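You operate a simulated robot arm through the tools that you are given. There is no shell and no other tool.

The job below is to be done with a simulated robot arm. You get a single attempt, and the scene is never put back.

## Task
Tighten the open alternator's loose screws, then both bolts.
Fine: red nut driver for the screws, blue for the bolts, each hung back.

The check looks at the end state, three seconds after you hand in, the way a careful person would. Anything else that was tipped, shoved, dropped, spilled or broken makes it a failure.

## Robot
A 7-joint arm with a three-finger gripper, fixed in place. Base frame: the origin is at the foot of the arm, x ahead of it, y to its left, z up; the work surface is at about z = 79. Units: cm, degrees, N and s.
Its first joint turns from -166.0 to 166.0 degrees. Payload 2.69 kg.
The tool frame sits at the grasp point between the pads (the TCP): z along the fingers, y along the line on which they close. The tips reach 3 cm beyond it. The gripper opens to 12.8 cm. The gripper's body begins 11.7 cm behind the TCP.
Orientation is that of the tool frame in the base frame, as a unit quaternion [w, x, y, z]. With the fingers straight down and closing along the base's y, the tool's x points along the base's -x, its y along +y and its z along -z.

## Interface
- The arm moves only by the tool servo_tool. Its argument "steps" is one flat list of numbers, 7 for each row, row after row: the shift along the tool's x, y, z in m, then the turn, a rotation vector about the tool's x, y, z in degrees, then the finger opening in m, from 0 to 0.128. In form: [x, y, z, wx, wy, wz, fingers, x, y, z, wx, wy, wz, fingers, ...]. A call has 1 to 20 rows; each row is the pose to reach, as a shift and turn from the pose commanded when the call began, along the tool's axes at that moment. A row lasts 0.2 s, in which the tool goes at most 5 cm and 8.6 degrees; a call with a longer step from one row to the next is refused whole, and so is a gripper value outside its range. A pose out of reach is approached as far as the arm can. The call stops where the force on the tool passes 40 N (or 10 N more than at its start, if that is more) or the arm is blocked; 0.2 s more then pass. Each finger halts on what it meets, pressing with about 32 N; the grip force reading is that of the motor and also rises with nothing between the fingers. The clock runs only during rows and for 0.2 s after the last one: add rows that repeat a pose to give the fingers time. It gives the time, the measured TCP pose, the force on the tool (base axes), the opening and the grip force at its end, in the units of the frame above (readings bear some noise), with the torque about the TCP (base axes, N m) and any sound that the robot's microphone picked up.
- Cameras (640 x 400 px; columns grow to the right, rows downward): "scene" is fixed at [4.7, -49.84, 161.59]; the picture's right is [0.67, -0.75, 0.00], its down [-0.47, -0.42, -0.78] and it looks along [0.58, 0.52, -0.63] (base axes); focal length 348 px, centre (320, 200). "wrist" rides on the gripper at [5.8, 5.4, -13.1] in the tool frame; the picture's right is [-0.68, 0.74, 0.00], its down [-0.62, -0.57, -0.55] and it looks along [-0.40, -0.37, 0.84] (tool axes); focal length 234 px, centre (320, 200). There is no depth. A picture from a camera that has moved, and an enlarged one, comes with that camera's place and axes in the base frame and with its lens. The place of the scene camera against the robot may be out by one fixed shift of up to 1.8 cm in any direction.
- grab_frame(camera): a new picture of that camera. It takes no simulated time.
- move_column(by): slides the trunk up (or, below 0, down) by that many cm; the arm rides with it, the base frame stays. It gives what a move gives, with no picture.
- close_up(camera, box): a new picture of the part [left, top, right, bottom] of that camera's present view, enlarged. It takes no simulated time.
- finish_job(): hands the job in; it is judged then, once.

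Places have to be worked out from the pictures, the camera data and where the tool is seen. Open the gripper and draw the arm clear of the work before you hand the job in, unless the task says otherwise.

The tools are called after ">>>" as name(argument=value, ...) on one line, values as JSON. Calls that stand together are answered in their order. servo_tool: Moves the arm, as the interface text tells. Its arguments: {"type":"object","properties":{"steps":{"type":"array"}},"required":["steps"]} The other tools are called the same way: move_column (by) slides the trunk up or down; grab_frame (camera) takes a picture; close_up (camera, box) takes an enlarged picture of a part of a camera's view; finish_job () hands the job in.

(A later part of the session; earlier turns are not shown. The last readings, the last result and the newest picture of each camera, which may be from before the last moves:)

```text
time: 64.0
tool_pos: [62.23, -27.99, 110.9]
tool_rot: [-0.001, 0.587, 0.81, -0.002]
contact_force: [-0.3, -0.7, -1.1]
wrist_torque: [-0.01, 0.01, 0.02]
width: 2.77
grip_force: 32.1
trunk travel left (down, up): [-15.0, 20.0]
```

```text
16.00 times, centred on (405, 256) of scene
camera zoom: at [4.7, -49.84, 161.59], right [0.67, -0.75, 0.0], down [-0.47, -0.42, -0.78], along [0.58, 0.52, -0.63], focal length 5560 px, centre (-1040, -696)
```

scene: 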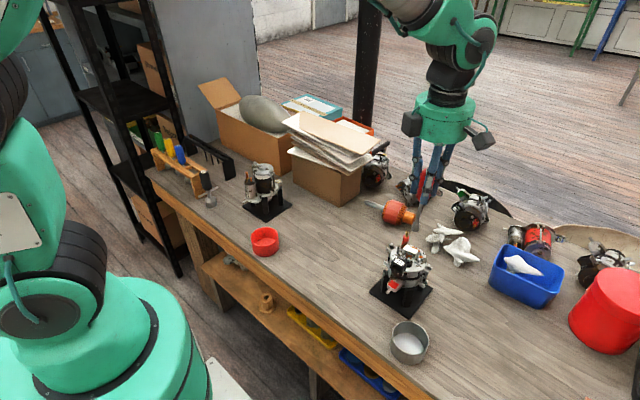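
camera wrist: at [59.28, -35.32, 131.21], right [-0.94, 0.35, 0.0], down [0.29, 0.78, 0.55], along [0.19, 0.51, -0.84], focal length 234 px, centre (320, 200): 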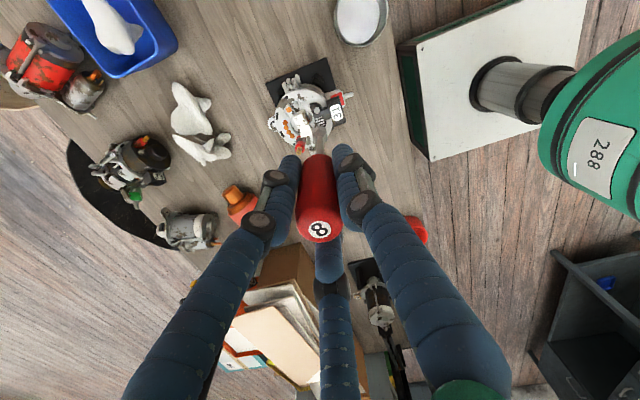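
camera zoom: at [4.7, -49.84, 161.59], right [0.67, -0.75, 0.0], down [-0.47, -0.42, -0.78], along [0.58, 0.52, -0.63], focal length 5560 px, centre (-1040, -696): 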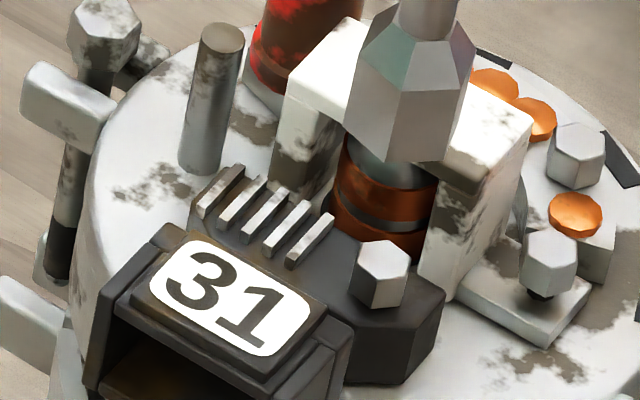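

The head lags the socket by only about 10°, so it did follow (about 180° turned so far) and no hard stop has been felt. I wind back counter-clockwise for a full stroke, imaging halfway to refine the centring.

>>> servo_tool(steps=[0, 0, 0, 0, 0, -8.2, 0.01, 0, 0, 0, 0, 0, -16.4, 0.01, 0, 0, 0, 0, 0, -24.6, 0.01, 0, 0, 0, 0, 0, -32.8, 0.01, 0, 0, 0, 0, 0, -41, 0.01, 0, 0, 0, 0, 0, -49.2, 0.01, 0, 0, 0, 0, 0, -57.4, 0.01, 0, 0, 0, 0, 0, -65.6, 0.01, 0, 0, 0, 0, 0, -73.8, 0.01, 0, 0, 0, 0, 0, -82, 0.01, 0, 0, 0, 0, 0, -90, 0.01, 0, 0, 0, 0, 0, -90, 0.01])

>>> close_up(camera="wrist", box=[308, 112, 332, 130])

>>> servo_tool(steps=[0, 0, 0, 0, 0, -8.2, 0.01, 0, 0, 0, 0, 0, -16.4, 0.01, 0, 0, 0, 0, 0, -24.6, 0.01, 0, 0, 0, 0, 0, -32.8, 0.01, 0, 0, 0, 0, 0, -41, 0.01, 0, 0, 0, 0, 0, -49.2, 0.01, 0, 0, 0, 0, 0, -57.4, 0.01, 0, 0, 0, 0, 0, -65.6, 0.01, 0, 0, 0, 0, 0, -73.8, 0.01, 0, 0, 0, 0, 0, -82, 0.01, 0, 0, 0, 0, 0, -90, 0.01, 0, 0, 0, 0, 0, -98, 0.01, 0, 0, 0, 0, 0, -98, 0.01])

>>> close_up(camera="wrist", box=[308, 112, 332, 130])

```text
time: 66.6
tool_pos: [62.34, -28.17, 110.78]
tool_rot: [-0.001, -0.158, 0.987, 0.0]
contact_force: [0.7, 0.6, -1.1]
wrist_torque: [-0.01, 0.0, 0.0]
width: 2.76
grip_force: 32.2
trunk travel left (down, up): [-15.0, 20.0]
```

```text
16.00 times, centred on (320, 121) of wrist
camera zoom: at [55.1, -24.82, 123.97], right [0.41, 0.91, 0.0], down [0.76, -0.34, 0.55], along [0.5, -0.23, -0.84], focal length 3747 px, centre (320, 1464)
```

zoom: 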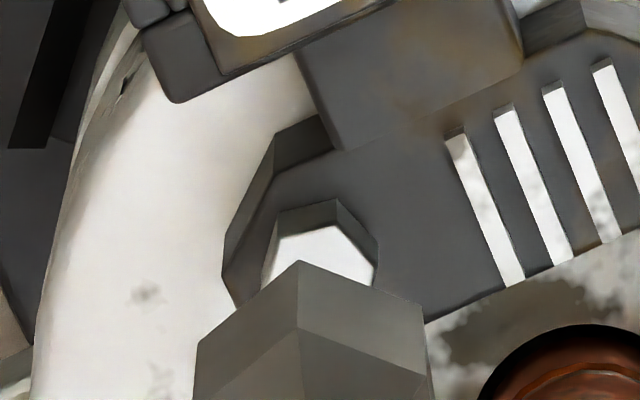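

```text
time: 69.4
tool_pos: [62.23, -28.0, 110.68]
tool_rot: [0.001, 0.849, -0.529, -0.001]
contact_force: [0.0, 0.1, -0.7]
wrist_torque: [0.01, 0.05, -0.04]
width: 2.79
grip_force: 31.7
trunk travel left (down, up): [-15.0, 20.0]
```

```text
16.00 times, centred on (320, 121) of wrist
camera zoom: at [60.08, -35.68, 123.91], right [-0.96, 0.28, 0.0], down [0.24, 0.8, 0.55], along [0.15, 0.53, -0.84], focal length 3747 px, centre (320, 1464)
```

zoom: 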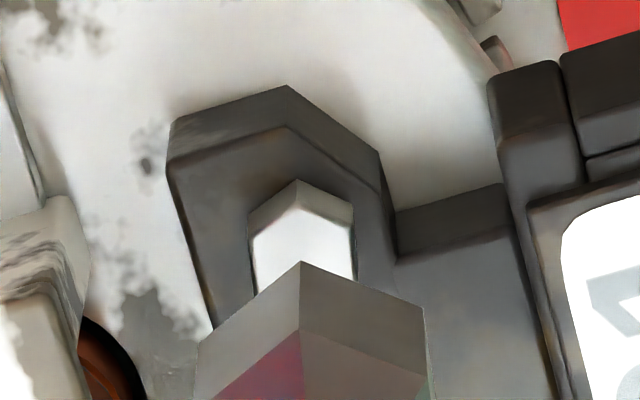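

Three yaws give S1 at (+0.15,-0.14) cm from the driver axis, and the hexes are aligned at this yaw. I apply most of that correction and lower back to just above seating contact.

>>> servo_tool(steps=[0.0015, -0.0006, 0.0, 0, 0, 0, 0.01, 0.0015, -0.0006, 0.015, 0, 0, 0, 0.01, 0.0015, -0.0006, 0.025, 0, 0, 0, 0.01, 0.0015, -0.0006, 0.032, 0, 0, 0, 0.01, 0.0015, -0.0006, 0.036, 0, 0, 0, 0.01, 0.0015, -0.0006, 0.038, 0, 0, 0, 0.01, 0.0015, -0.0006, 0.039, 0, 0, 0, 0.01])

>>> close_up(camera="scene", box=[400, 247, 420, 261])

```text
time: 71.0
tool_pos: [62.43, -28.18, 106.93]
tool_rot: [0.001, 0.848, -0.53, -0.001]
contact_force: [0.6, 0.7, 0.9]
wrist_torque: [0.07, -0.01, 0.01]
width: 2.78
grip_force: 31.9
trunk travel left (down, up): [-15.0, 20.0]
```

```text
16.00 times, centred on (410, 254) of scene
camera zoom: at [4.7, -49.84, 161.59], right [0.67, -0.75, 0.0], down [-0.47, -0.42, -0.78], along [0.58, 0.52, -0.63], focal length 5560 px, centre (-1120, -664)
```

zoom: 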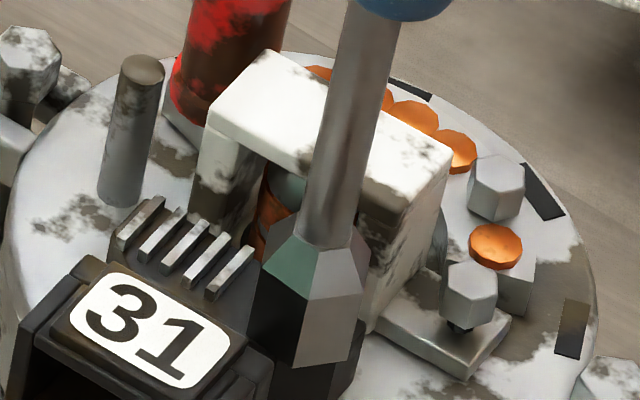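

Seated with about 2 N. I turn clockwise in stages, watching the torque.

>>> servo_tool(steps=[0, 0, 0, 0, 0, 7, 0.01, 0, 0, 0, 0, 0, 14, 0.01, 0, 0, 0, 0, 0, 21, 0.01, 0, 0, 0, 0, 0, 28, 0.01, 0, 0, 0, 0, 0, 35, 0.01, 0, 0, 0, 0, 0, 42, 0.01, 0, 0, 0, 0, 0, 49, 0.01, 0, 0, 0, 0, 0, 56, 0.01])

```text
time: 72.8
tool_pos: [62.38, -28.27, 106.89]
tool_rot: [-0.002, -0.5, 0.866, 0.0]
contact_force: [-0.1, 3.1, 8.8]
wrist_torque: [0.25, 0.05, 0.02]
width: 2.75
grip_force: 32.4
trunk travel left (down, up): [-15.0, 20.0]
```

Torque is still low at θ=-60°. I continue.

>>> servo_tool(steps=[0, 0, 0, 0, 0, 7, 0.01, 0, 0, 0, 0, 0, 14, 0.01, 0, 0, 0, 0, 0, 21, 0.01, 0, 0, 0, 0, 0, 28, 0.01, 0, 0, 0, 0, 0, 35, 0.01, 0, 0, 0, 0, 0, 42, 0.01])

>>> close_up(camera="wrist", box=[290, 90, 350, 250])

```text
time: 74.2
tool_pos: [62.48, -28.17, 106.97]
tool_rot: [-0.001, -0.156, 0.988, -0.002]
contact_force: [1.1, -1.3, 8.9]
wrist_torque: [-0.14, -0.01, 0.0]
width: 2.76
grip_force: 32.4
trunk travel left (down, up): [-15.0, 20.0]
```

```text
2.50 times, centred on (320, 170) of wrist
camera zoom: at [55.26, -24.89, 120.06], right [0.42, 0.91, 0.0], down [0.76, -0.35, 0.55], along [0.5, -0.23, -0.84], focal length 585 px, centre (320, 275)
```

zoom: 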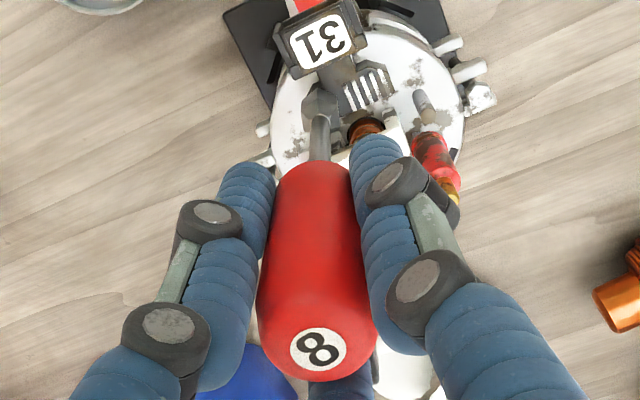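

Torque is still essentially zero, so I lift 4 cm here to check whether the head followed.

>>> servo_tool(steps=[0, 0, -0.01, 0, 0, 0, 0.01, 0, 0, -0.025, 0, 0, 0, 0.01, 0, 0, -0.039, 0, 0, 0, 0.01, 0, 0, -0.039, 0, 0, 0, 0.01])

>>> close_up(camera="wrist", box=[308, 112, 332, 130])

>>> close_up(camera="scene", box=[400, 247, 420, 261])

```text
time: 75.2
tool_pos: [62.43, -28.19, 110.69]
tool_rot: [-0.001, -0.158, 0.987, 0.0]
contact_force: [1.2, 0.2, -0.7]
wrist_torque: [-0.03, 0.01, 0.02]
width: 2.73
grip_force: 32.2
trunk travel left (down, up): [-15.0, 20.0]
```

```text
16.00 times, centred on (320, 121) of wrist
camera zoom: at [55.23, -24.85, 123.86], right [0.41, 0.91, 0.0], down [0.76, -0.35, 0.55], along [0.5, -0.23, -0.84], focal length 3747 px, centre (320, 1464)
```

zoom: 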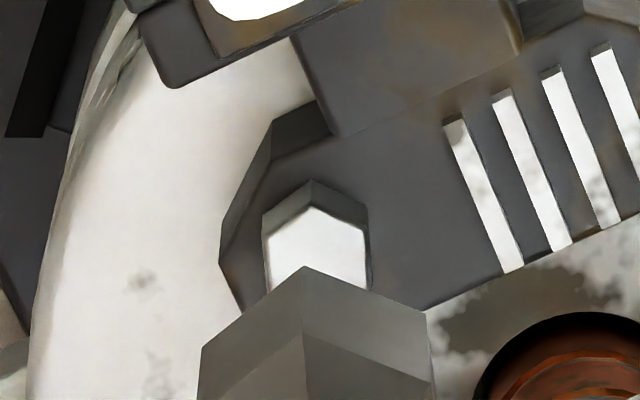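

```text
16.00 times, centred on (410, 254) of scene
camera zoom: at [4.7, -49.84, 161.59], right [0.67, -0.75, 0.0], down [-0.47, -0.42, -0.78], along [0.58, 0.52, -0.63], focal length 5560 px, centre (-1120, -664)
```

zoom: 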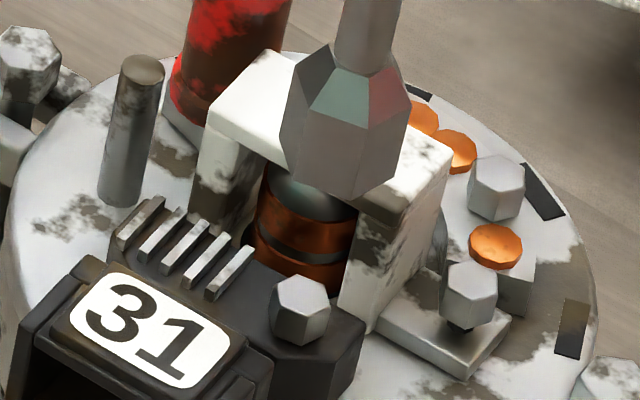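

The head turned the full 98° with the driver and sits lower. I reseat and continue clockwise.

>>> servo_tool(steps=[0, 0, 0.015, 0, 0, 0, 0.01, 0, 0, 0.03, 0, 0, 0, 0.01, 0, 0, 0.036, 0, 0, 0, 0.01, 0, 0, 0.039, 0, 0, 0, 0.01, 0, 0, 0.039, 0, 0, 7, 0.01, 0, 0, 0.039, 0, 0, 14, 0.01, 0, 0, 0.039, 0, 0, 21, 0.01, 0, 0, 0.039, 0, 0, 28, 0.01, 0, 0, 0.039, 0, 0, 35, 0.01, 0, 0, 0.039, 0, 0, 42, 0.01, 0, 0, 0.039, 0, 0, 49, 0.01, 0, 0, 0.039, 0, 0, 56, 0.01, 0, 0, 0.039, 0, 0, 63, 0.01])

>>> servo_tool(steps=[0, 0, 0, 0, 0, 7, 0.01, 0, 0, 0, 0, 0, 14, 0.01, 0, 0, 0, 0, 0, 21, 0.01, 0, 0, 0, 0, 0, 28, 0.01, 0, 0, 0, 0, 0, 35, 0.01, 0, 0, 0, 0, 0, 42, 0.01, 0, 0, 0, 0, 0, 49, 0.01])

```text
time: 78.0
tool_pos: [62.36, -28.2, 106.94]
tool_rot: [0.0, 0.383, 0.924, -0.001]
contact_force: [0.4, 0.7, 3.5]
wrist_torque: [0.09, 0.1, -0.02]
width: 2.77
grip_force: 32.1
trunk travel left (down, up): [-15.0, 20.0]
```

```text
time: 79.6
tool_pos: [62.38, -28.22, 106.87]
tool_rot: [-0.001, 0.731, 0.682, -0.002]
contact_force: [-1.1, 0.6, 9.6]
wrist_torque: [0.16, 0.07, 0.09]
width: 2.76
grip_force: 31.6
trunk travel left (down, up): [-15.0, 20.0]
```

τz is 0.09 at θ≈94°. I continue 42° more.

>>> servo_tool(steps=[0, 0, 0, 0, 0, 6, 0.01, 0, 0, 0, 0, 0, 12, 0.01, 0, 0, 0, 0, 0, 18, 0.01, 0, 0, 0, 0, 0, 24, 0.01, 0, 0, 0, 0, 0, 30, 0.01, 0, 0, 0, 0, 0, 36, 0.01, 0, 0, 0, 0, 0, 42, 0.01])

>>> close_up(camera="wrist", box=[290, 90, 350, 250])

>>> close_up(camera="scene", box=[400, 247, 420, 261])

```text
time: 81.2
tool_pos: [62.5, -28.17, 106.96]
tool_rot: [0.001, 0.927, 0.375, -0.002]
contact_force: [-1.4, 0.4, 4.5]
wrist_torque: [0.05, 0.03, 0.03]
width: 2.78
grip_force: 31.7
trunk travel left (down, up): [-15.0, 20.0]
```

```text
2.50 times, centred on (320, 170) of wrist
camera zoom: at [70.4, -27.99, 120.02], right [0.03, -1.0, 0.0], down [-0.83, -0.02, 0.55], along [-0.55, -0.02, -0.83], focal length 585 px, centre (320, 275)
```

zoom: 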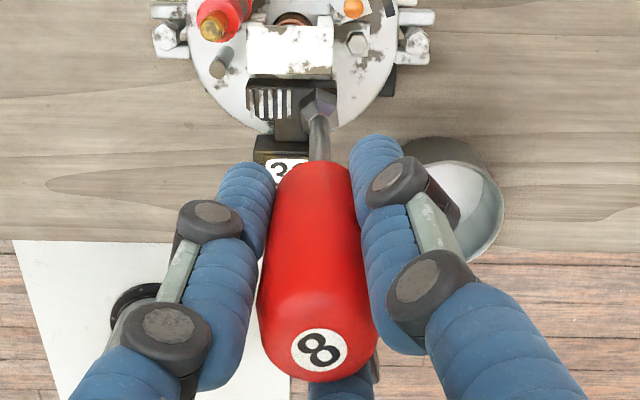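

```text
16.00 times, centred on (410, 254) of scene
camera zoom: at [4.7, -49.84, 161.59], right [0.67, -0.75, 0.0], down [-0.47, -0.42, -0.78], along [0.58, 0.52, -0.63], focal length 5560 px, centre (-1120, -664)
```

zoom: 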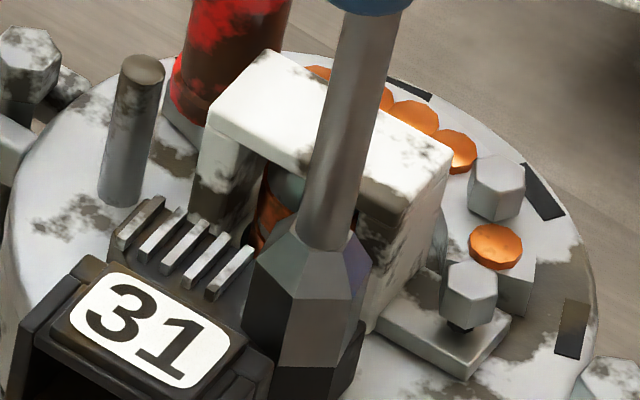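

I lift to inspect again at θ≈136°.

>>> servo_tool(steps=[0, 0, -0.01, 0, 0, 0, 0.01, 0, 0, -0.025, 0, 0, 0, 0.01, 0, 0, -0.039, 0, 0, 0, 0.01, 0, 0, -0.039, 0, 0, 0, 0.01])

>>> close_up(camera="wrist", box=[308, 112, 332, 130])

>>> close_up(camera="scene", box=[400, 247, 420, 261])

```text
time: 82.2
tool_pos: [62.28, -28.18, 110.7]
tool_rot: [0.001, 0.927, 0.375, 0.0]
contact_force: [0.1, 0.2, -0.7]
wrist_torque: [0.0, -0.01, 0.0]
width: 2.79
grip_force: 32.0
trunk travel left (down, up): [-15.0, 20.0]
```

```text
16.00 times, centred on (320, 121) of wrist
camera zoom: at [70.28, -28.03, 123.9], right [0.03, -1.0, 0.0], down [-0.83, -0.02, 0.55], along [-0.55, -0.02, -0.83], focal length 3747 px, centre (320, 1464)
```

zoom: 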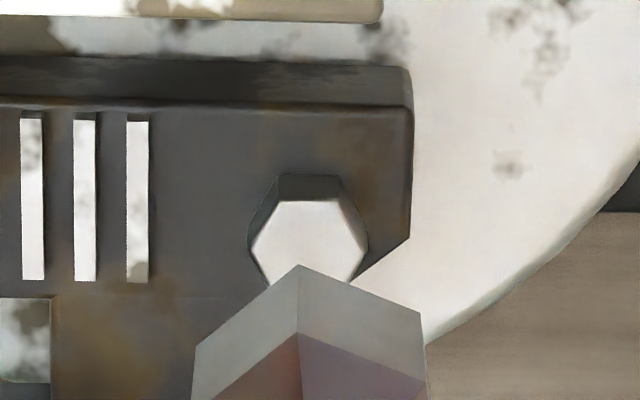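

```text
16.00 times, centred on (410, 254) of scene
camera zoom: at [4.7, -49.84, 161.59], right [0.67, -0.75, 0.0], down [-0.47, -0.42, -0.78], along [0.58, 0.52, -0.63], focal length 5560 px, centre (-1120, -664)
```

zoom: 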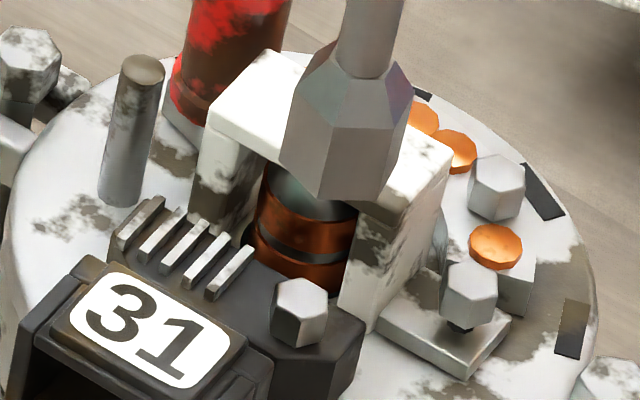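

The head now lags the socket by about 20° and sits lower again, so resistance is building. I wind back to -124° (aligned) for another stroke.

>>> servo_tool(steps=[0, 0, 0, 0, 0, -8.5, 0.01, 0, 0, 0, 0, 0, -17, 0.01, 0, 0, 0, 0, 0, -25.5, 0.01, 0, 0, 0, 0, 0, -34, 0.01, 0, 0, 0, 0, 0, -42.5, 0.01, 0, 0, 0, 0, 0, -51, 0.01, 0, 0, 0, 0, 0, -59.5, 0.01, 0, 0, 0, 0, 0, -68, 0.01, 0, 0, 0, 0, 0, -76.5, 0.01, 0, 0, 0, 0, 0, -85, 0.01, 0, 0, 0, 0, 0, -93.5, 0.01, 0, 0, 0, 0, 0, -102, 0.01, 0, 0, 0, 0, 0, -110.5, 0.01, 0, 0, 0, 0, 0, -119, 0.01, 0, 0, 0, 0, 0, -127.5, 0.01, 0, 0, 0, 0, 0, -136, 0.01])

>>> servo_tool(steps=[0, 0, 0, 0, 0, -8.5, 0.01, 0, 0, 0, 0, 0, -17, 0.01, 0, 0, 0, 0, 0, -25.5, 0.01, 0, 0, 0, 0, 0, -34, 0.01, 0, 0, 0, 0, 0, -42.5, 0.01, 0, 0, 0, 0, 0, -51, 0.01, 0, 0, 0, 0, 0, -59.5, 0.01, 0, 0, 0, 0, 0, -68, 0.01, 0, 0, 0, 0, 0, -76.5, 0.01, 0, 0, 0, 0, 0, -85, 0.01, 0, 0, 0, 0, 0, -93.5, 0.01, 0, 0, 0, 0, 0, -102, 0.01, 0, 0, 0, 0, 0, -110.5, 0.01, 0, 0, 0, 0, 0, -119, 0.01, 0, 0, 0, 0, 0, -124, 0.01, 0, 0, 0, 0, 0, -124, 0.01])

>>> close_up(camera="wrist", box=[308, 112, 332, 130])

>>> close_up(camera="scene", box=[400, 247, 420, 261])

```text
time: 85.6
tool_pos: [62.56, -28.22, 110.8]
tool_rot: [-0.002, -0.003, 1.0, -0.002]
contact_force: [-0.5, -0.8, -1.8]
wrist_torque: [0.03, -0.01, -0.02]
width: 2.78
grip_force: 31.5
trunk travel left (down, up): [-15.0, 20.0]
```

```text
time: 89.0
tool_pos: [62.29, -28.27, 110.93]
tool_rot: [0.002, 0.884, -0.468, -0.001]
contact_force: [0.5, 0.7, -0.2]
wrist_torque: [-0.01, 0.02, -0.02]
width: 2.76
grip_force: 31.7
trunk travel left (down, up): [-15.0, 20.0]
```

```text
16.00 times, centred on (320, 121) of wrist
camera zoom: at [61.29, -36.07, 123.96], right [-0.99, 0.15, 0.0], down [0.12, 0.83, 0.55], along [0.08, 0.54, -0.84], focal length 3747 px, centre (320, 1464)
```

zoom: 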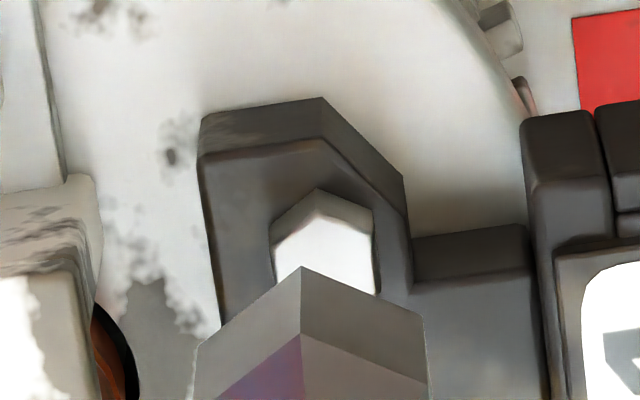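

```text
16.00 times, centred on (410, 254) of scene
camera zoom: at [4.7, -49.84, 161.59], right [0.67, -0.75, 0.0], down [-0.47, -0.42, -0.78], along [0.58, 0.52, -0.63], focal length 5560 px, centre (-1120, -664)
```

zoom: 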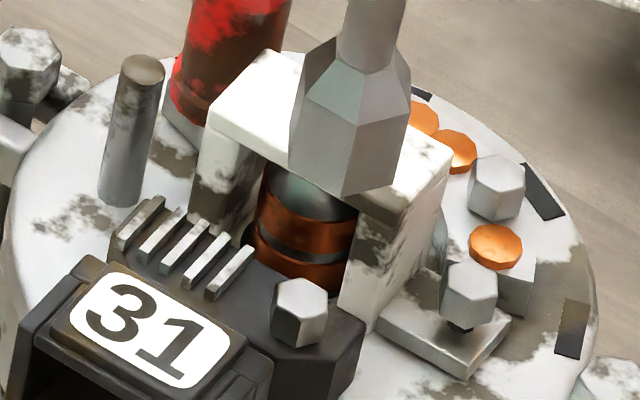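

Aligned again. I reseat and make another clockwise stroke in stages.

>>> servo_tool(steps=[0, 0, 0.015, 0, 0, 0, 0.01, 0, 0, 0.03, 0, 0, 0, 0.01, 0, 0, 0.036, 0, 0, 0, 0.01, 0, 0, 0.039, 0, 0, 0, 0.01, 0, 0, 0.039, 0, 0, 7, 0.01, 0, 0, 0.039, 0, 0, 14, 0.01, 0, 0, 0.039, 0, 0, 21, 0.01, 0, 0, 0.039, 0, 0, 28, 0.01])

>>> servo_tool(steps=[0, 0, 0, 0, 0, 7, 0.01, 0, 0, 0, 0, 0, 14, 0.01, 0, 0, 0, 0, 0, 21, 0.01, 0, 0, 0, 0, 0, 28, 0.01])

>>> servo_tool(steps=[0, 0, 0, 0, 0, 7, 0.01, 0, 0, 0, 0, 0, 14, 0.01, 0, 0, 0, 0, 0, 21, 0.01, 0, 0, 0, 0, 0, 28, 0.01])

>>> close_up(camera="wrist", box=[290, 90, 350, 250])

```text
time: 90.8
tool_pos: [62.34, -28.24, 106.84]
tool_rot: [0.002, 0.743, -0.669, -0.001]
contact_force: [-0.3, 0.8, 0.9]
wrist_torque: [0.07, -0.02, 0.05]
width: 2.74
grip_force: 32.4
trunk travel left (down, up): [-15.0, 20.0]
```

```text
time: 91.8
tool_pos: [62.37, -28.21, 106.91]
tool_rot: [-0.001, -0.559, 0.829, 0.001]
contact_force: [-0.1, 0.8, 3.5]
wrist_torque: [0.0, -0.01, 0.03]
width: 2.75
grip_force: 32.3
trunk travel left (down, up): [-15.0, 20.0]
```

```text
time: 92.8
tool_pos: [62.28, -28.24, 106.9]
tool_rot: [-0.001, -0.342, 0.94, -0.001]
contact_force: [-1.8, 0.0, 4.4]
wrist_torque: [0.04, 0.16, 0.04]
width: 2.77
grip_force: 31.9
trunk travel left (down, up): [-15.0, 20.0]
```

```text
2.50 times, centred on (320, 170) of wrist
camera zoom: at [54.51, -27.88, 120.06], right [0.04, 1.0, 0.0], down [0.84, -0.04, 0.55], along [0.55, -0.03, -0.84], focal length 585 px, centre (320, 275)
```

zoom: 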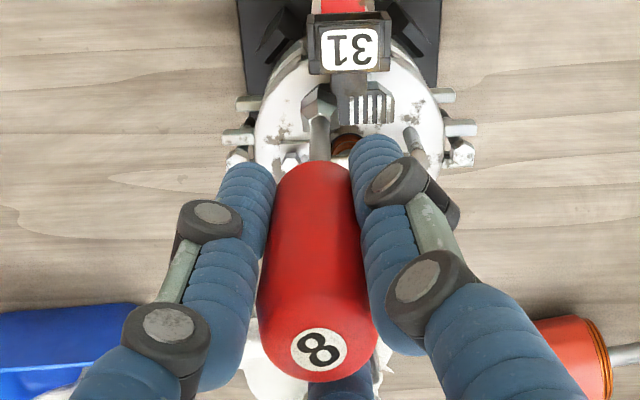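

Torque is still only about 0.04. I continue clockwise in stages.

>>> servo_tool(steps=[0, 0, 0, 0, 0, 7, 0.01, 0, 0, 0, 0, 0, 14, 0.01, 0, 0, 0, 0, 0, 21, 0.01, 0, 0, 0, 0, 0, 28, 0.01, 0, 0, 0, 0, 0, 35, 0.01, 0, 0, 0, 0, 0, 42, 0.01])

>>> servo_tool(steps=[0, 0, 0, 0, 0, 7, 0.01, 0, 0, 0, 0, 0, 14, 0.01, 0, 0, 0, 0, 0, 21, 0.01, 0, 0, 0, 0, 0, 28, 0.01, 0, 0, 0, 0, 0, 35, 0.01, 0, 0, 0, 0, 0, 42, 0.01])

>>> servo_tool(steps=[0, 0, 0, 0, 0, 7, 0.01, 0, 0, 0, 0, 0, 14, 0.01, 0, 0, 0, 0, 0, 21, 0.01, 0, 0, 0, 0, 0, 28, 0.01, 0, 0, 0, 0, 0, 35, 0.01, 0, 0, 0, 0, 0, 42, 0.01])

>>> servo_tool(steps=[0, 0, 0, 0, 0, 7, 0.01, 0, 0, 0, 0, 0, 14, 0.01, 0, 0, 0, 0, 0, 21, 0.01, 0, 0, 0, 0, 0, 28, 0.01, 0, 0, 0, 0, 0, 35, 0.01])

```text
time: 94.2
tool_pos: [62.36, -28.12, 106.94]
tool_rot: [-0.001, 0.017, 1.0, 0.0]
contact_force: [0.5, 0.0, 5.0]
wrist_torque: [0.08, 0.01, 0.07]
width: 2.75
grip_force: 32.0
trunk travel left (down, up): [-15.0, 20.0]
```

```text
time: 95.6
tool_pos: [62.45, -28.17, 106.94]
tool_rot: [-0.002, 0.375, 0.927, -0.001]
contact_force: [-0.2, 0.2, 0.3]
wrist_torque: [-0.01, 0.05, -0.03]
width: 2.77
grip_force: 31.5
trunk travel left (down, up): [-15.0, 20.0]
```

```text
time: 97.0
tool_pos: [62.37, -28.21, 106.9]
tool_rot: [-0.001, 0.681, 0.732, -0.002]
contact_force: [-0.9, 0.9, -0.1]
wrist_torque: [0.05, 0.03, 0.0]
width: 2.75
grip_force: 32.3
trunk travel left (down, up): [-15.0, 20.0]
```

```text
time: 98.2
tool_pos: [62.32, -28.19, 107.12]
tool_rot: [0.0, 0.87, 0.493, -0.003]
contact_force: [-0.8, -0.3, 0.4]
wrist_torque: [0.03, 0.04, 0.03]
width: 2.75
grip_force: 31.9
trunk travel left (down, up): [-15.0, 20.0]
```

Forces are near zero. I lift to inspect the screw.

>>> servo_tool(steps=[0, 0, -0.01, 0, 0, 0, 0.01, 0, 0, -0.025, 0, 0, 0, 0.01, 0, 0, -0.039, 0, 0, 0, 0.01, 0, 0, -0.039, 0, 0, 0, 0.01])

>>> close_up(camera="wrist", box=[308, 112, 332, 130])

>>> close_up(camera="scene", box=[400, 247, 420, 261])

```text
time: 99.2
tool_pos: [62.44, -28.2, 110.85]
tool_rot: [0.001, 0.87, 0.493, -0.001]
contact_force: [0.2, 0.1, -0.7]
wrist_torque: [0.01, -0.03, 0.0]
width: 2.71
grip_force: 32.2
trunk travel left (down, up): [-15.0, 20.0]
```

```text
16.00 times, centred on (320, 121) of wrist
camera zoom: at [70.08, -26.01, 123.92], right [0.28, -0.96, 0.0], down [-0.8, -0.24, 0.55], along [-0.53, -0.16, -0.83], focal length 3747 px, centre (320, 1464)
```

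zoom: 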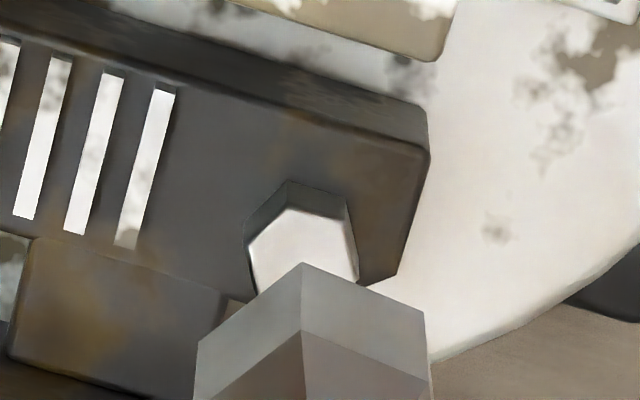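

```text
16.00 times, centred on (410, 254) of scene
camera zoom: at [4.7, -49.84, 161.59], right [0.67, -0.75, 0.0], down [-0.47, -0.42, -0.78], along [0.58, 0.52, -0.63], focal length 5560 px, centre (-1120, -664)
```

zoom: 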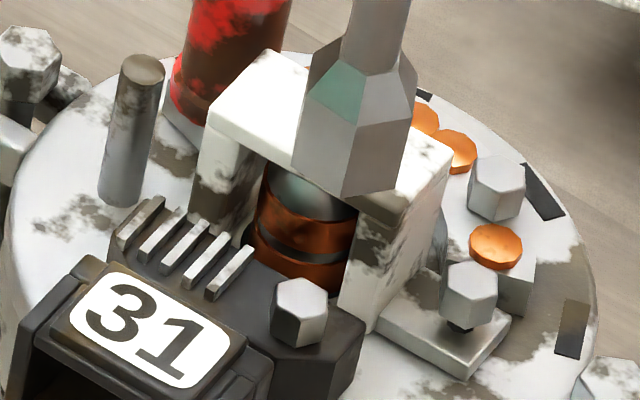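

After this 245° stroke the head height is unchanged (row 298 as before), so S1 seems bottomed out. The stroke was near a multiple of 60°, though, which hides slip. I'll do a 90° verification turn from an aligned yaw.

>>> servo_tool(steps=[0, 0, 0, 0, 0, -8.5, 0.01, 0, 0, 0, 0, 0, -17, 0.01, 0, 0, 0, 0, 0, -25.5, 0.01, 0, 0, 0, 0, 0, -34, 0.01, 0, 0, 0, 0, 0, -42.5, 0.01, 0, 0, 0, 0, 0, -51, 0.01, 0, 0, 0, 0, 0, -59.5, 0.01, 0, 0, 0, 0, 0, -68, 0.01, 0, 0, 0, 0, 0, -76.5, 0.01, 0, 0, 0, 0, 0, -85, 0.01, 0, 0, 0, 0, 0, -93, 0.01])

>>> servo_tool(steps=[0, 0, 0, 0, 0, -8.5, 0.01, 0, 0, 0, 0, 0, -17, 0.01, 0, 0, 0, 0, 0, -25.5, 0.01, 0, 0, 0, 0, 0, -34, 0.01, 0, 0, 0, 0, 0, -42.5, 0.01, 0, 0, 0, 0, 0, -51, 0.01, 0, 0, 0, 0, 0, -59.5, 0.01, 0, 0, 0, 0, 0, -68, 0.01, 0, 0, 0, 0, 0, -76.5, 0.01, 0, 0, 0, 0, 0, -85, 0.01, 0, 0, 0, 0, 0, -93, 0.01, 0, 0, 0, 0, 0, -93, 0.01])

>>> close_up(camera="wrist", box=[308, 112, 332, 130])

>>> close_up(camera="scene", box=[400, 247, 420, 261])

```text
time: 101.6
tool_pos: [62.3, -28.19, 110.77]
tool_rot: [-0.001, 0.241, 0.971, -0.002]
contact_force: [0.3, -0.7, -1.5]
wrist_torque: [0.0, -0.04, 0.01]
width: 2.74
grip_force: 32.1
trunk travel left (down, up): [-15.0, 20.0]
```

```text
time: 104.2
tool_pos: [62.35, -28.16, 110.85]
tool_rot: [-0.003, -0.539, 0.842, -0.001]
contact_force: [0.4, 0.5, -1.3]
wrist_torque: [-0.01, -0.01, 0.04]
width: 2.73
grip_force: 31.8
trunk travel left (down, up): [-15.0, 20.0]
```

```text
16.00 times, centred on (320, 121) of wrist
camera zoom: at [55.17, -31.25, 123.98], right [-0.39, 0.92, 0.0], down [0.77, 0.32, 0.55], along [0.5, 0.21, -0.84], focal length 3747 px, centre (320, 1464)
```

zoom: 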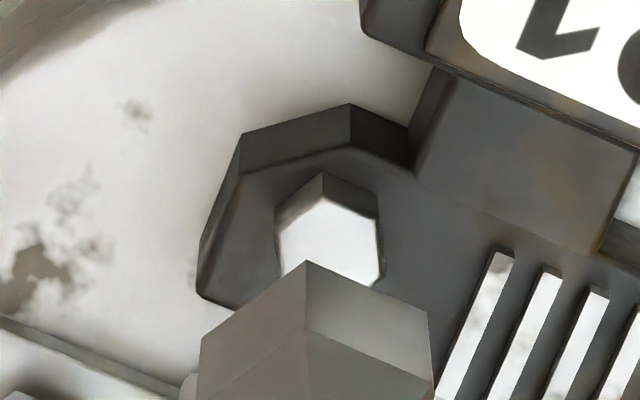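

```text
16.00 times, centred on (410, 254) of scene
camera zoom: at [4.7, -49.84, 161.59], right [0.67, -0.75, 0.0], down [-0.47, -0.42, -0.78], along [0.58, 0.52, -0.63], focal length 5560 px, centre (-1120, -664)
```

zoom: 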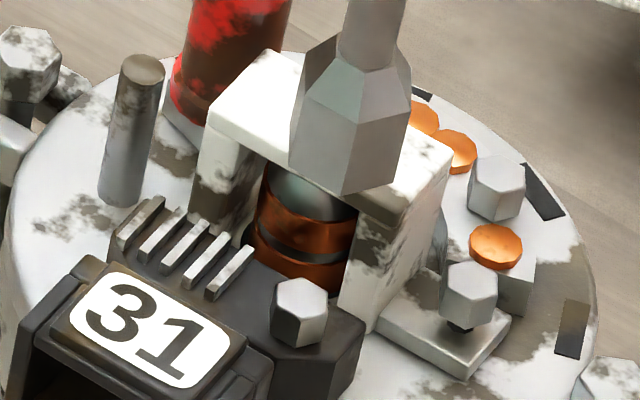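

Aligned at θ=-65°. I reseat and turn +90° as the verification.

>>> servo_tool(steps=[0, 0, 0.015, 0, 0, 0, 0.01, 0, 0, 0.03, 0, 0, 0, 0.01, 0, 0, 0.036, 0, 0, 0, 0.01, 0, 0, 0.0395, 0, 0, 0, 0.01, 0, 0, 0.0395, 0, 0, 7, 0.01, 0, 0, 0.0395, 0, 0, 14, 0.01, 0, 0, 0.0395, 0, 0, 21, 0.01, 0, 0, 0.0395, 0, 0, 28, 0.01, 0, 0, 0.0395, 0, 0, 35, 0.01])

>>> servo_tool(steps=[0, 0, 0, 0, 0, 7, 0.01, 0, 0, 0, 0, 0, 14, 0.01, 0, 0, 0, 0, 0, 21, 0.01, 0, 0, 0, 0, 0, 28, 0.01])

>>> servo_tool(steps=[0, 0, 0, 0, 0, 7, 0.01, 0, 0, 0, 0, 0, 14, 0.01, 0, 0, 0, 0, 0, 21, 0.01, 0, 0, 0, 0, 0, 27, 0.01])

>>> servo_tool(steps=[0, 0, -0.01, 0, 0, 0, 0.01, 0, 0, -0.025, 0, 0, 0, 0.01, 0, 0, -0.0395, 0, 0, 0, 0.01, 0, 0, -0.0395, 0, 0, 0, 0.01])

>>> close_up(camera="wrist", box=[308, 112, 332, 130])

>>> close_up(camera="scene", box=[400, 247, 420, 261])

```text
time: 106.2
tool_pos: [62.38, -28.2, 106.86]
tool_rot: [-0.001, -0.259, 0.966, -0.001]
contact_force: [-0.1, 1.4, 12.8]
wrist_torque: [0.21, -0.08, 0.06]
width: 2.74
grip_force: 32.7
trunk travel left (down, up): [-15.0, 20.0]
```

```text
time: 107.2
tool_pos: [62.34, -27.99, 106.94]
tool_rot: [0.0, -0.018, 1.0, -0.001]
contact_force: [1.1, 0.2, 14.1]
wrist_torque: [0.05, -0.15, 0.07]
width: 2.74
grip_force: 32.4
trunk travel left (down, up): [-15.0, 20.0]
```

```text
time: 108.2
tool_pos: [62.47, -28.26, 106.8]
tool_rot: [-0.001, 0.216, 0.976, -0.001]
contact_force: [-1.8, -2.3, 11.0]
wrist_torque: [-0.34, 0.17, 0.02]
width: 2.73
grip_force: 32.1
trunk travel left (down, up): [-15.0, 20.0]
```

```text
time: 109.2
tool_pos: [62.44, -28.06, 110.92]
tool_rot: [-0.001, 0.215, 0.977, -0.001]
contact_force: [0.0, 1.0, -1.4]
wrist_torque: [-0.01, 0.0, 0.0]
width: 2.74
grip_force: 32.2
trunk travel left (down, up): [-15.0, 20.0]
```

```text
16.00 times, centred on (320, 121) of wrist
camera zoom: at [59.38, -20.75, 123.97], right [0.92, 0.38, 0.0], down [0.32, -0.77, 0.55], along [0.21, -0.51, -0.84], focal length 3747 px, centre (320, 1464)
```

zoom: 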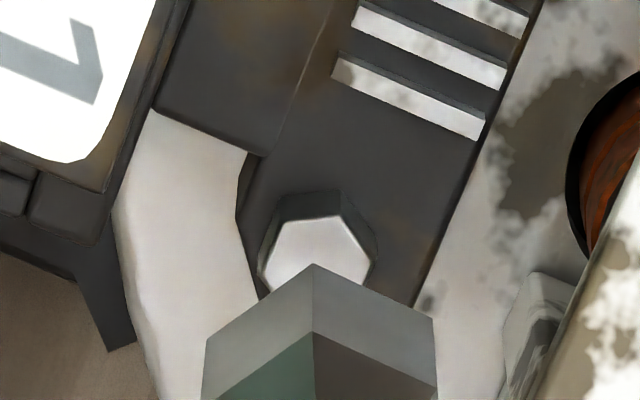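

```text
16.00 times, centred on (410, 254) of scene
camera zoom: at [4.7, -49.84, 161.59], right [0.67, -0.75, 0.0], down [-0.47, -0.42, -0.78], along [0.58, 0.52, -0.63], focal length 5560 px, centre (-1120, -664)
```

zoom: 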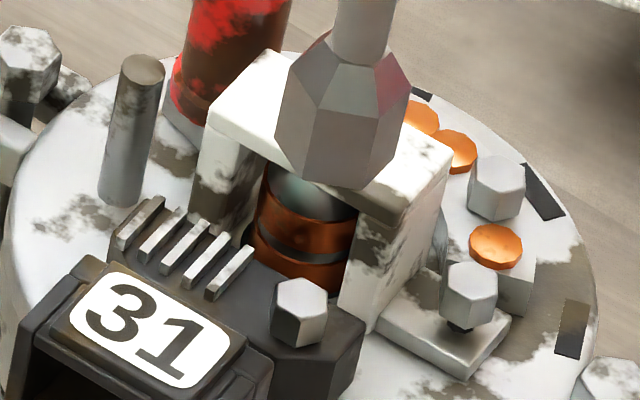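

The head did not follow the 90° turn (it lags about 24–30°, same height), so S1 is tight. S2 is at about S1+(2.66,-1.55) = (65.06,-29.72), and its surface is about 0.9 cm lower. I raise and wind the wrist back to about -111°, where S2's hex should align.

>>> servo_tool(steps=[0, 0, -0.025, 0, 0, 0, 0.01, 0, 0, -0.025, 0, 0, -8.5, 0.01, 0, 0, -0.025, 0, 0, -17, 0.01, 0, 0, -0.025, 0, 0, -25.5, 0.01, 0, 0, -0.025, 0, 0, -34, 0.01, 0, 0, -0.025, 0, 0, -42.5, 0.01, 0, 0, -0.025, 0, 0, -51, 0.01, 0, 0, -0.025, 0, 0, -59.5, 0.01, 0, 0, -0.025, 0, 0, -68, 0.01, 0, 0, -0.025, 0, 0, -76.5, 0.01, 0, 0, -0.025, 0, 0, -85, 0.01, 0, 0, -0.025, 0, 0, -93.5, 0.01, 0, 0, -0.025, 0, 0, -102, 0.01, 0, 0, -0.025, 0, 0, -110.5, 0.01, 0, 0, -0.025, 0, 0, -119, 0.01, 0, 0, -0.025, 0, 0, -127.5, 0.01, 0, 0, -0.025, 0, 0, -136, 0.01, 0, 0, -0.025, 0, 0, -136, 0.01])

>>> close_up(camera="wrist", box=[290, 90, 350, 135])

```text
time: 113.0
tool_pos: [62.43, -28.26, 113.43]
tool_rot: [0.001, 0.825, -0.565, -0.001]
contact_force: [-0.3, 0.5, -1.8]
wrist_torque: [0.0, 0.03, 0.0]
width: 2.72
grip_force: 31.9
trunk travel left (down, up): [-15.0, 20.0]
```

```text
8.89 times, centred on (320, 112) of wrist
camera zoom: at [59.63, -35.58, 126.45], right [-0.93, 0.36, 0.0], down [0.31, 0.78, 0.55], along [0.2, 0.51, -0.84], focal length 2082 px, centre (320, 978)
```

zoom: 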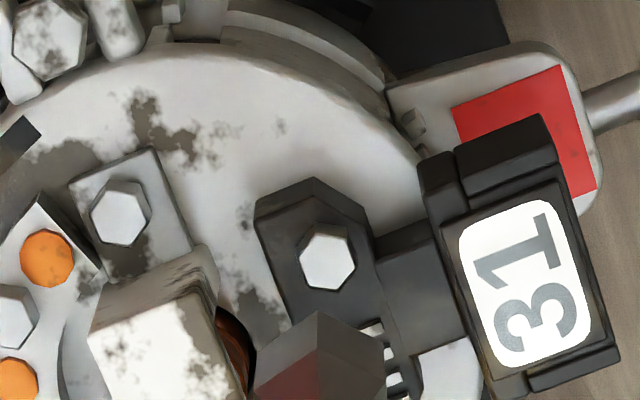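

S1 sits centred under the driver axis (within 0.05), and S2 measures (+2.68,-1.56) from it. I shift over S2 and lower to about 2 cm above its head.

>>> servo_tool(steps=[0.0121, -0.0096, 0, 0, 0, 0, 0.01, 0.02425, -0.01912, 0, 0, 0, 0, 0.01, 0.02425, -0.01912, 0.015, 0, 0, 0, 0.01, 0.02425, -0.01912, 0.03, 0, 0, 0, 0.01, 0.02425, -0.01912, 0.044, 0, 0, 0, 0.01, 0.02425, -0.01912, 0.044, 0, 0, 0, 0.01])

>>> close_up(camera="wrist", box=[300, 100, 340, 135])

>>> close_up(camera="scene", box=[402, 244, 424, 260])

```text
time: 114.4
tool_pos: [65.17, -29.81, 108.93]
tool_rot: [0.002, 0.825, -0.565, -0.001]
contact_force: [1.2, -0.9, -1.3]
wrist_torque: [-0.01, -0.01, 0.01]
width: 2.68
grip_force: 32.1
trunk travel left (down, up): [-15.0, 20.0]
```

```text
11.43 times, centred on (320, 118) of wrist
camera zoom: at [62.24, -37.14, 122.08], right [-0.93, 0.37, 0.0], down [0.31, 0.78, 0.55], along [0.2, 0.51, -0.84], focal length 2676 px, centre (320, 1143)
```

zoom: 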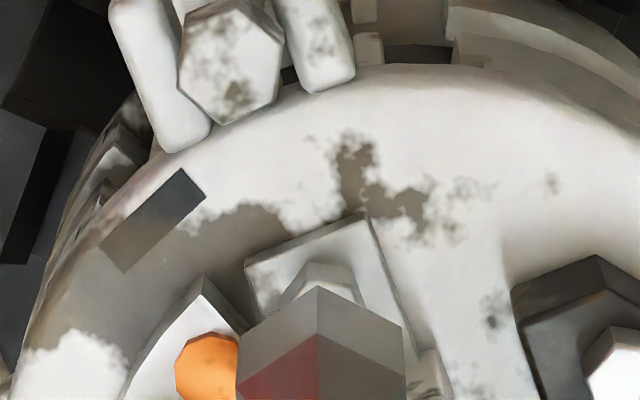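

```text
16.00 times, centred on (413, 252) of scene
camera zoom: at [4.7, -49.84, 161.59], right [0.67, -0.75, 0.0], down [-0.47, -0.42, -0.78], along [0.58, 0.52, -0.63], focal length 5560 px, centre (-1168, -632)
```

zoom: 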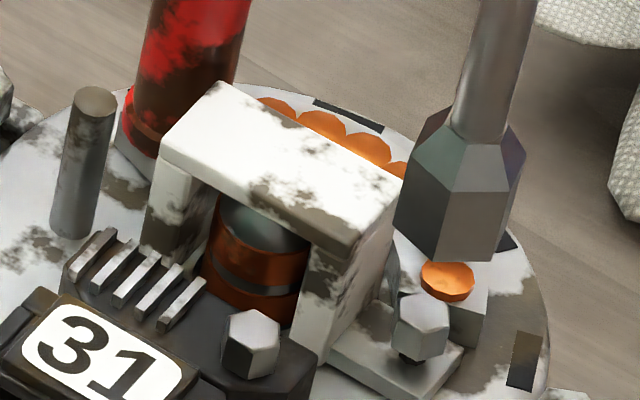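

I zoom in to judge S2's hex angle relative to the socket.

>>> close_up(camera="wrist", box=[310, 118, 334, 136])

>>> close_up(camera="scene", box=[406, 248, 426, 264])

```text
16.00 times, centred on (322, 127) of wrist
camera zoom: at [62.24, -37.14, 122.08], right [-0.93, 0.37, 0.0], down [0.31, 0.78, 0.55], along [0.2, 0.51, -0.84], focal length 3747 px, centre (288, 1368)
```

zoom: 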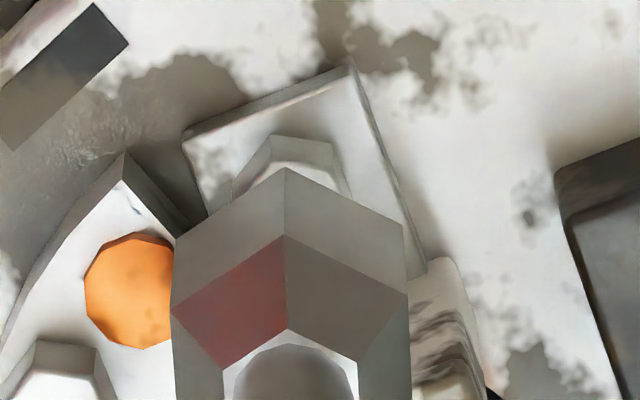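

```text
16.00 times, centred on (416, 256) of scene
camera zoom: at [4.7, -49.84, 161.59], right [0.67, -0.75, 0.0], down [-0.47, -0.42, -0.78], along [0.58, 0.52, -0.63], focal length 5560 px, centre (-1216, -696)
```

zoom: 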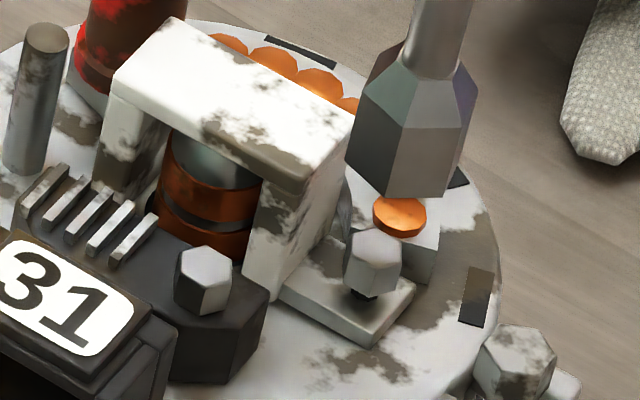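

S2's head is about 30° out of phase with the socket and nearly centred. I turn +32°, nudge +0.08 in y, and lower close to the head.

>>> servo_tool(steps=[-0.0007, -0.0003, 0, 0, 0, 8, 0.01, -0.0007, -0.0003, 0, 0, 0, 16, 0.01, -0.0007, -0.0003, 0, 0, 0, 24, 0.01, -0.0007, -0.0003, 0, 0, 0, 32, 0.01, -0.0007, -0.0003, 0.008, 0, 0, 32, 0.01, -0.0007, -0.0003, 0.014, 0, 0, 32, 0.01, -0.0007, -0.0003, 0.014, 0, 0, 32, 0.01])

>>> close_up(camera="wrist", box=[308, 118, 332, 136])

>>> close_up(camera="scene", box=[406, 248, 426, 264])

```text
time: 116.0
tool_pos: [65.01, -29.82, 107.56]
tool_rot: [-0.001, -0.637, 0.771, 0.0]
contact_force: [0.4, -0.4, -0.8]
wrist_torque: [0.01, 0.01, 0.02]
width: 2.71
grip_force: 31.7
trunk travel left (down, up): [-15.0, 20.0]
```

```text
16.00 times, centred on (320, 127) of wrist
camera zoom: at [58.77, -34.47, 120.68], right [-0.6, 0.8, 0.0], down [0.67, 0.5, 0.55], along [0.44, 0.33, -0.84], focal length 3747 px, centre (320, 1368)
```

zoom: 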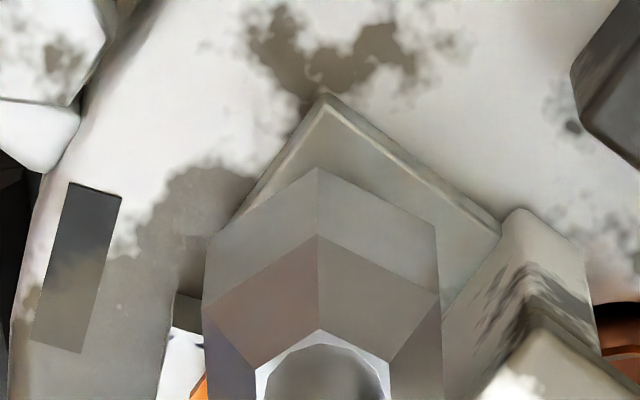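

```text
16.00 times, centred on (416, 256) of scene
camera zoom: at [4.7, -49.84, 161.59], right [0.67, -0.75, 0.0], down [-0.47, -0.42, -0.78], along [0.58, 0.52, -0.63], focal length 5560 px, centre (-1216, -696)
```

zoom: 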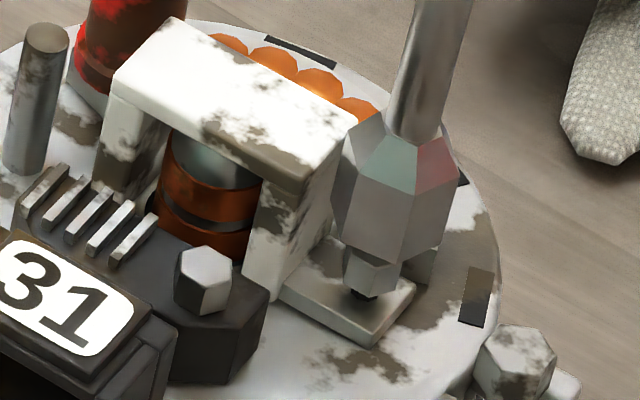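

Scene view hints at about a 0.1 cm residual. I raise 2 cm and take an orthogonal wrist view at θ≈-19°, which is hex-equivalent to this yaw.

>>> servo_tool(steps=[0, 0, -0.02, 0, 0, 0, 0.01, 0, 0, -0.02, 0, 0, 8.5, 0.01, 0, 0, -0.02, 0, 0, 17, 0.01, 0, 0, -0.02, 0, 0, 25.5, 0.01, 0, 0, -0.02, 0, 0, 34, 0.01, 0, 0, -0.02, 0, 0, 42.5, 0.01, 0, 0, -0.02, 0, 0, 51, 0.01, 0, 0, -0.02, 0, 0, 60, 0.01, 0, 0, -0.02, 0, 0, 60, 0.01])

>>> close_up(camera="wrist", box=[308, 115, 332, 133])

```text
refused: row 8 steps farther than a row can; nothing moved
```

```text
16.00 times, centred on (320, 124) of wrist
camera zoom: at [58.77, -34.47, 120.68], right [-0.6, 0.8, 0.0], down [0.67, 0.5, 0.55], along [0.44, 0.33, -0.84], focal length 3747 px, centre (320, 1416)
```

zoom: 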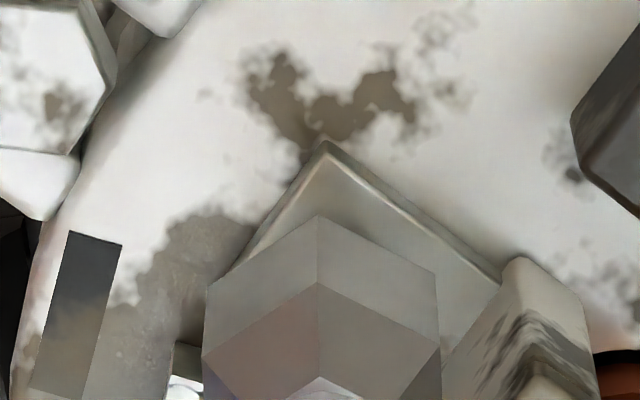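

That call was refused because one row turned 9°. I resend it with smaller turn steps.

>>> servo_tool(steps=[0, 0, -0.02, 0, 0, 0, 0.01, 0, 0, -0.02, 0, 0, 8, 0.01, 0, 0, -0.02, 0, 0, 16, 0.01, 0, 0, -0.02, 0, 0, 24, 0.01, 0, 0, -0.02, 0, 0, 32, 0.01, 0, 0, -0.02, 0, 0, 40, 0.01, 0, 0, -0.02, 0, 0, 48, 0.01, 0, 0, -0.02, 0, 0, 54, 0.01, 0, 0, -0.02, 0, 0, 60, 0.01, 0, 0, -0.02, 0, 0, 60, 0.01])

>>> close_up(camera="wrist", box=[308, 115, 332, 133])

>>> close_up(camera="scene", box=[406, 248, 426, 264])

```text
time: 118.2
tool_pos: [65.11, -29.69, 109.43]
tool_rot: [-0.002, -0.166, 0.986, 0.0]
contact_force: [-0.4, -0.2, -1.8]
wrist_torque: [0.02, 0.0, -0.01]
width: 2.71
grip_force: 31.9
trunk travel left (down, up): [-15.0, 20.0]
```

```text
16.00 times, centred on (320, 124) of wrist
camera zoom: at [57.88, -26.51, 122.62], right [0.4, 0.92, 0.0], down [0.77, -0.33, 0.55], along [0.5, -0.22, -0.84], focal length 3747 px, centre (320, 1416)
```

zoom: 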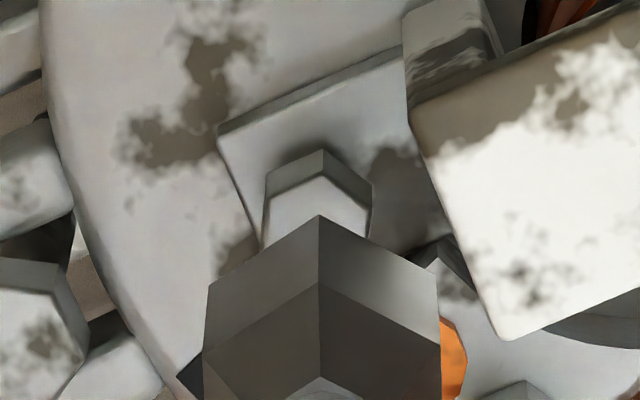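

```text
16.00 times, centred on (416, 256) of scene
camera zoom: at [4.7, -49.84, 161.59], right [0.67, -0.75, 0.0], down [-0.47, -0.42, -0.78], along [0.58, 0.52, -0.63], focal length 5560 px, centre (-1216, -696)
```

zoom: 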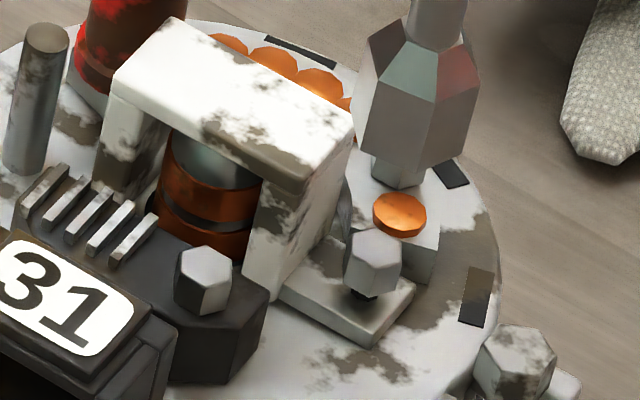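

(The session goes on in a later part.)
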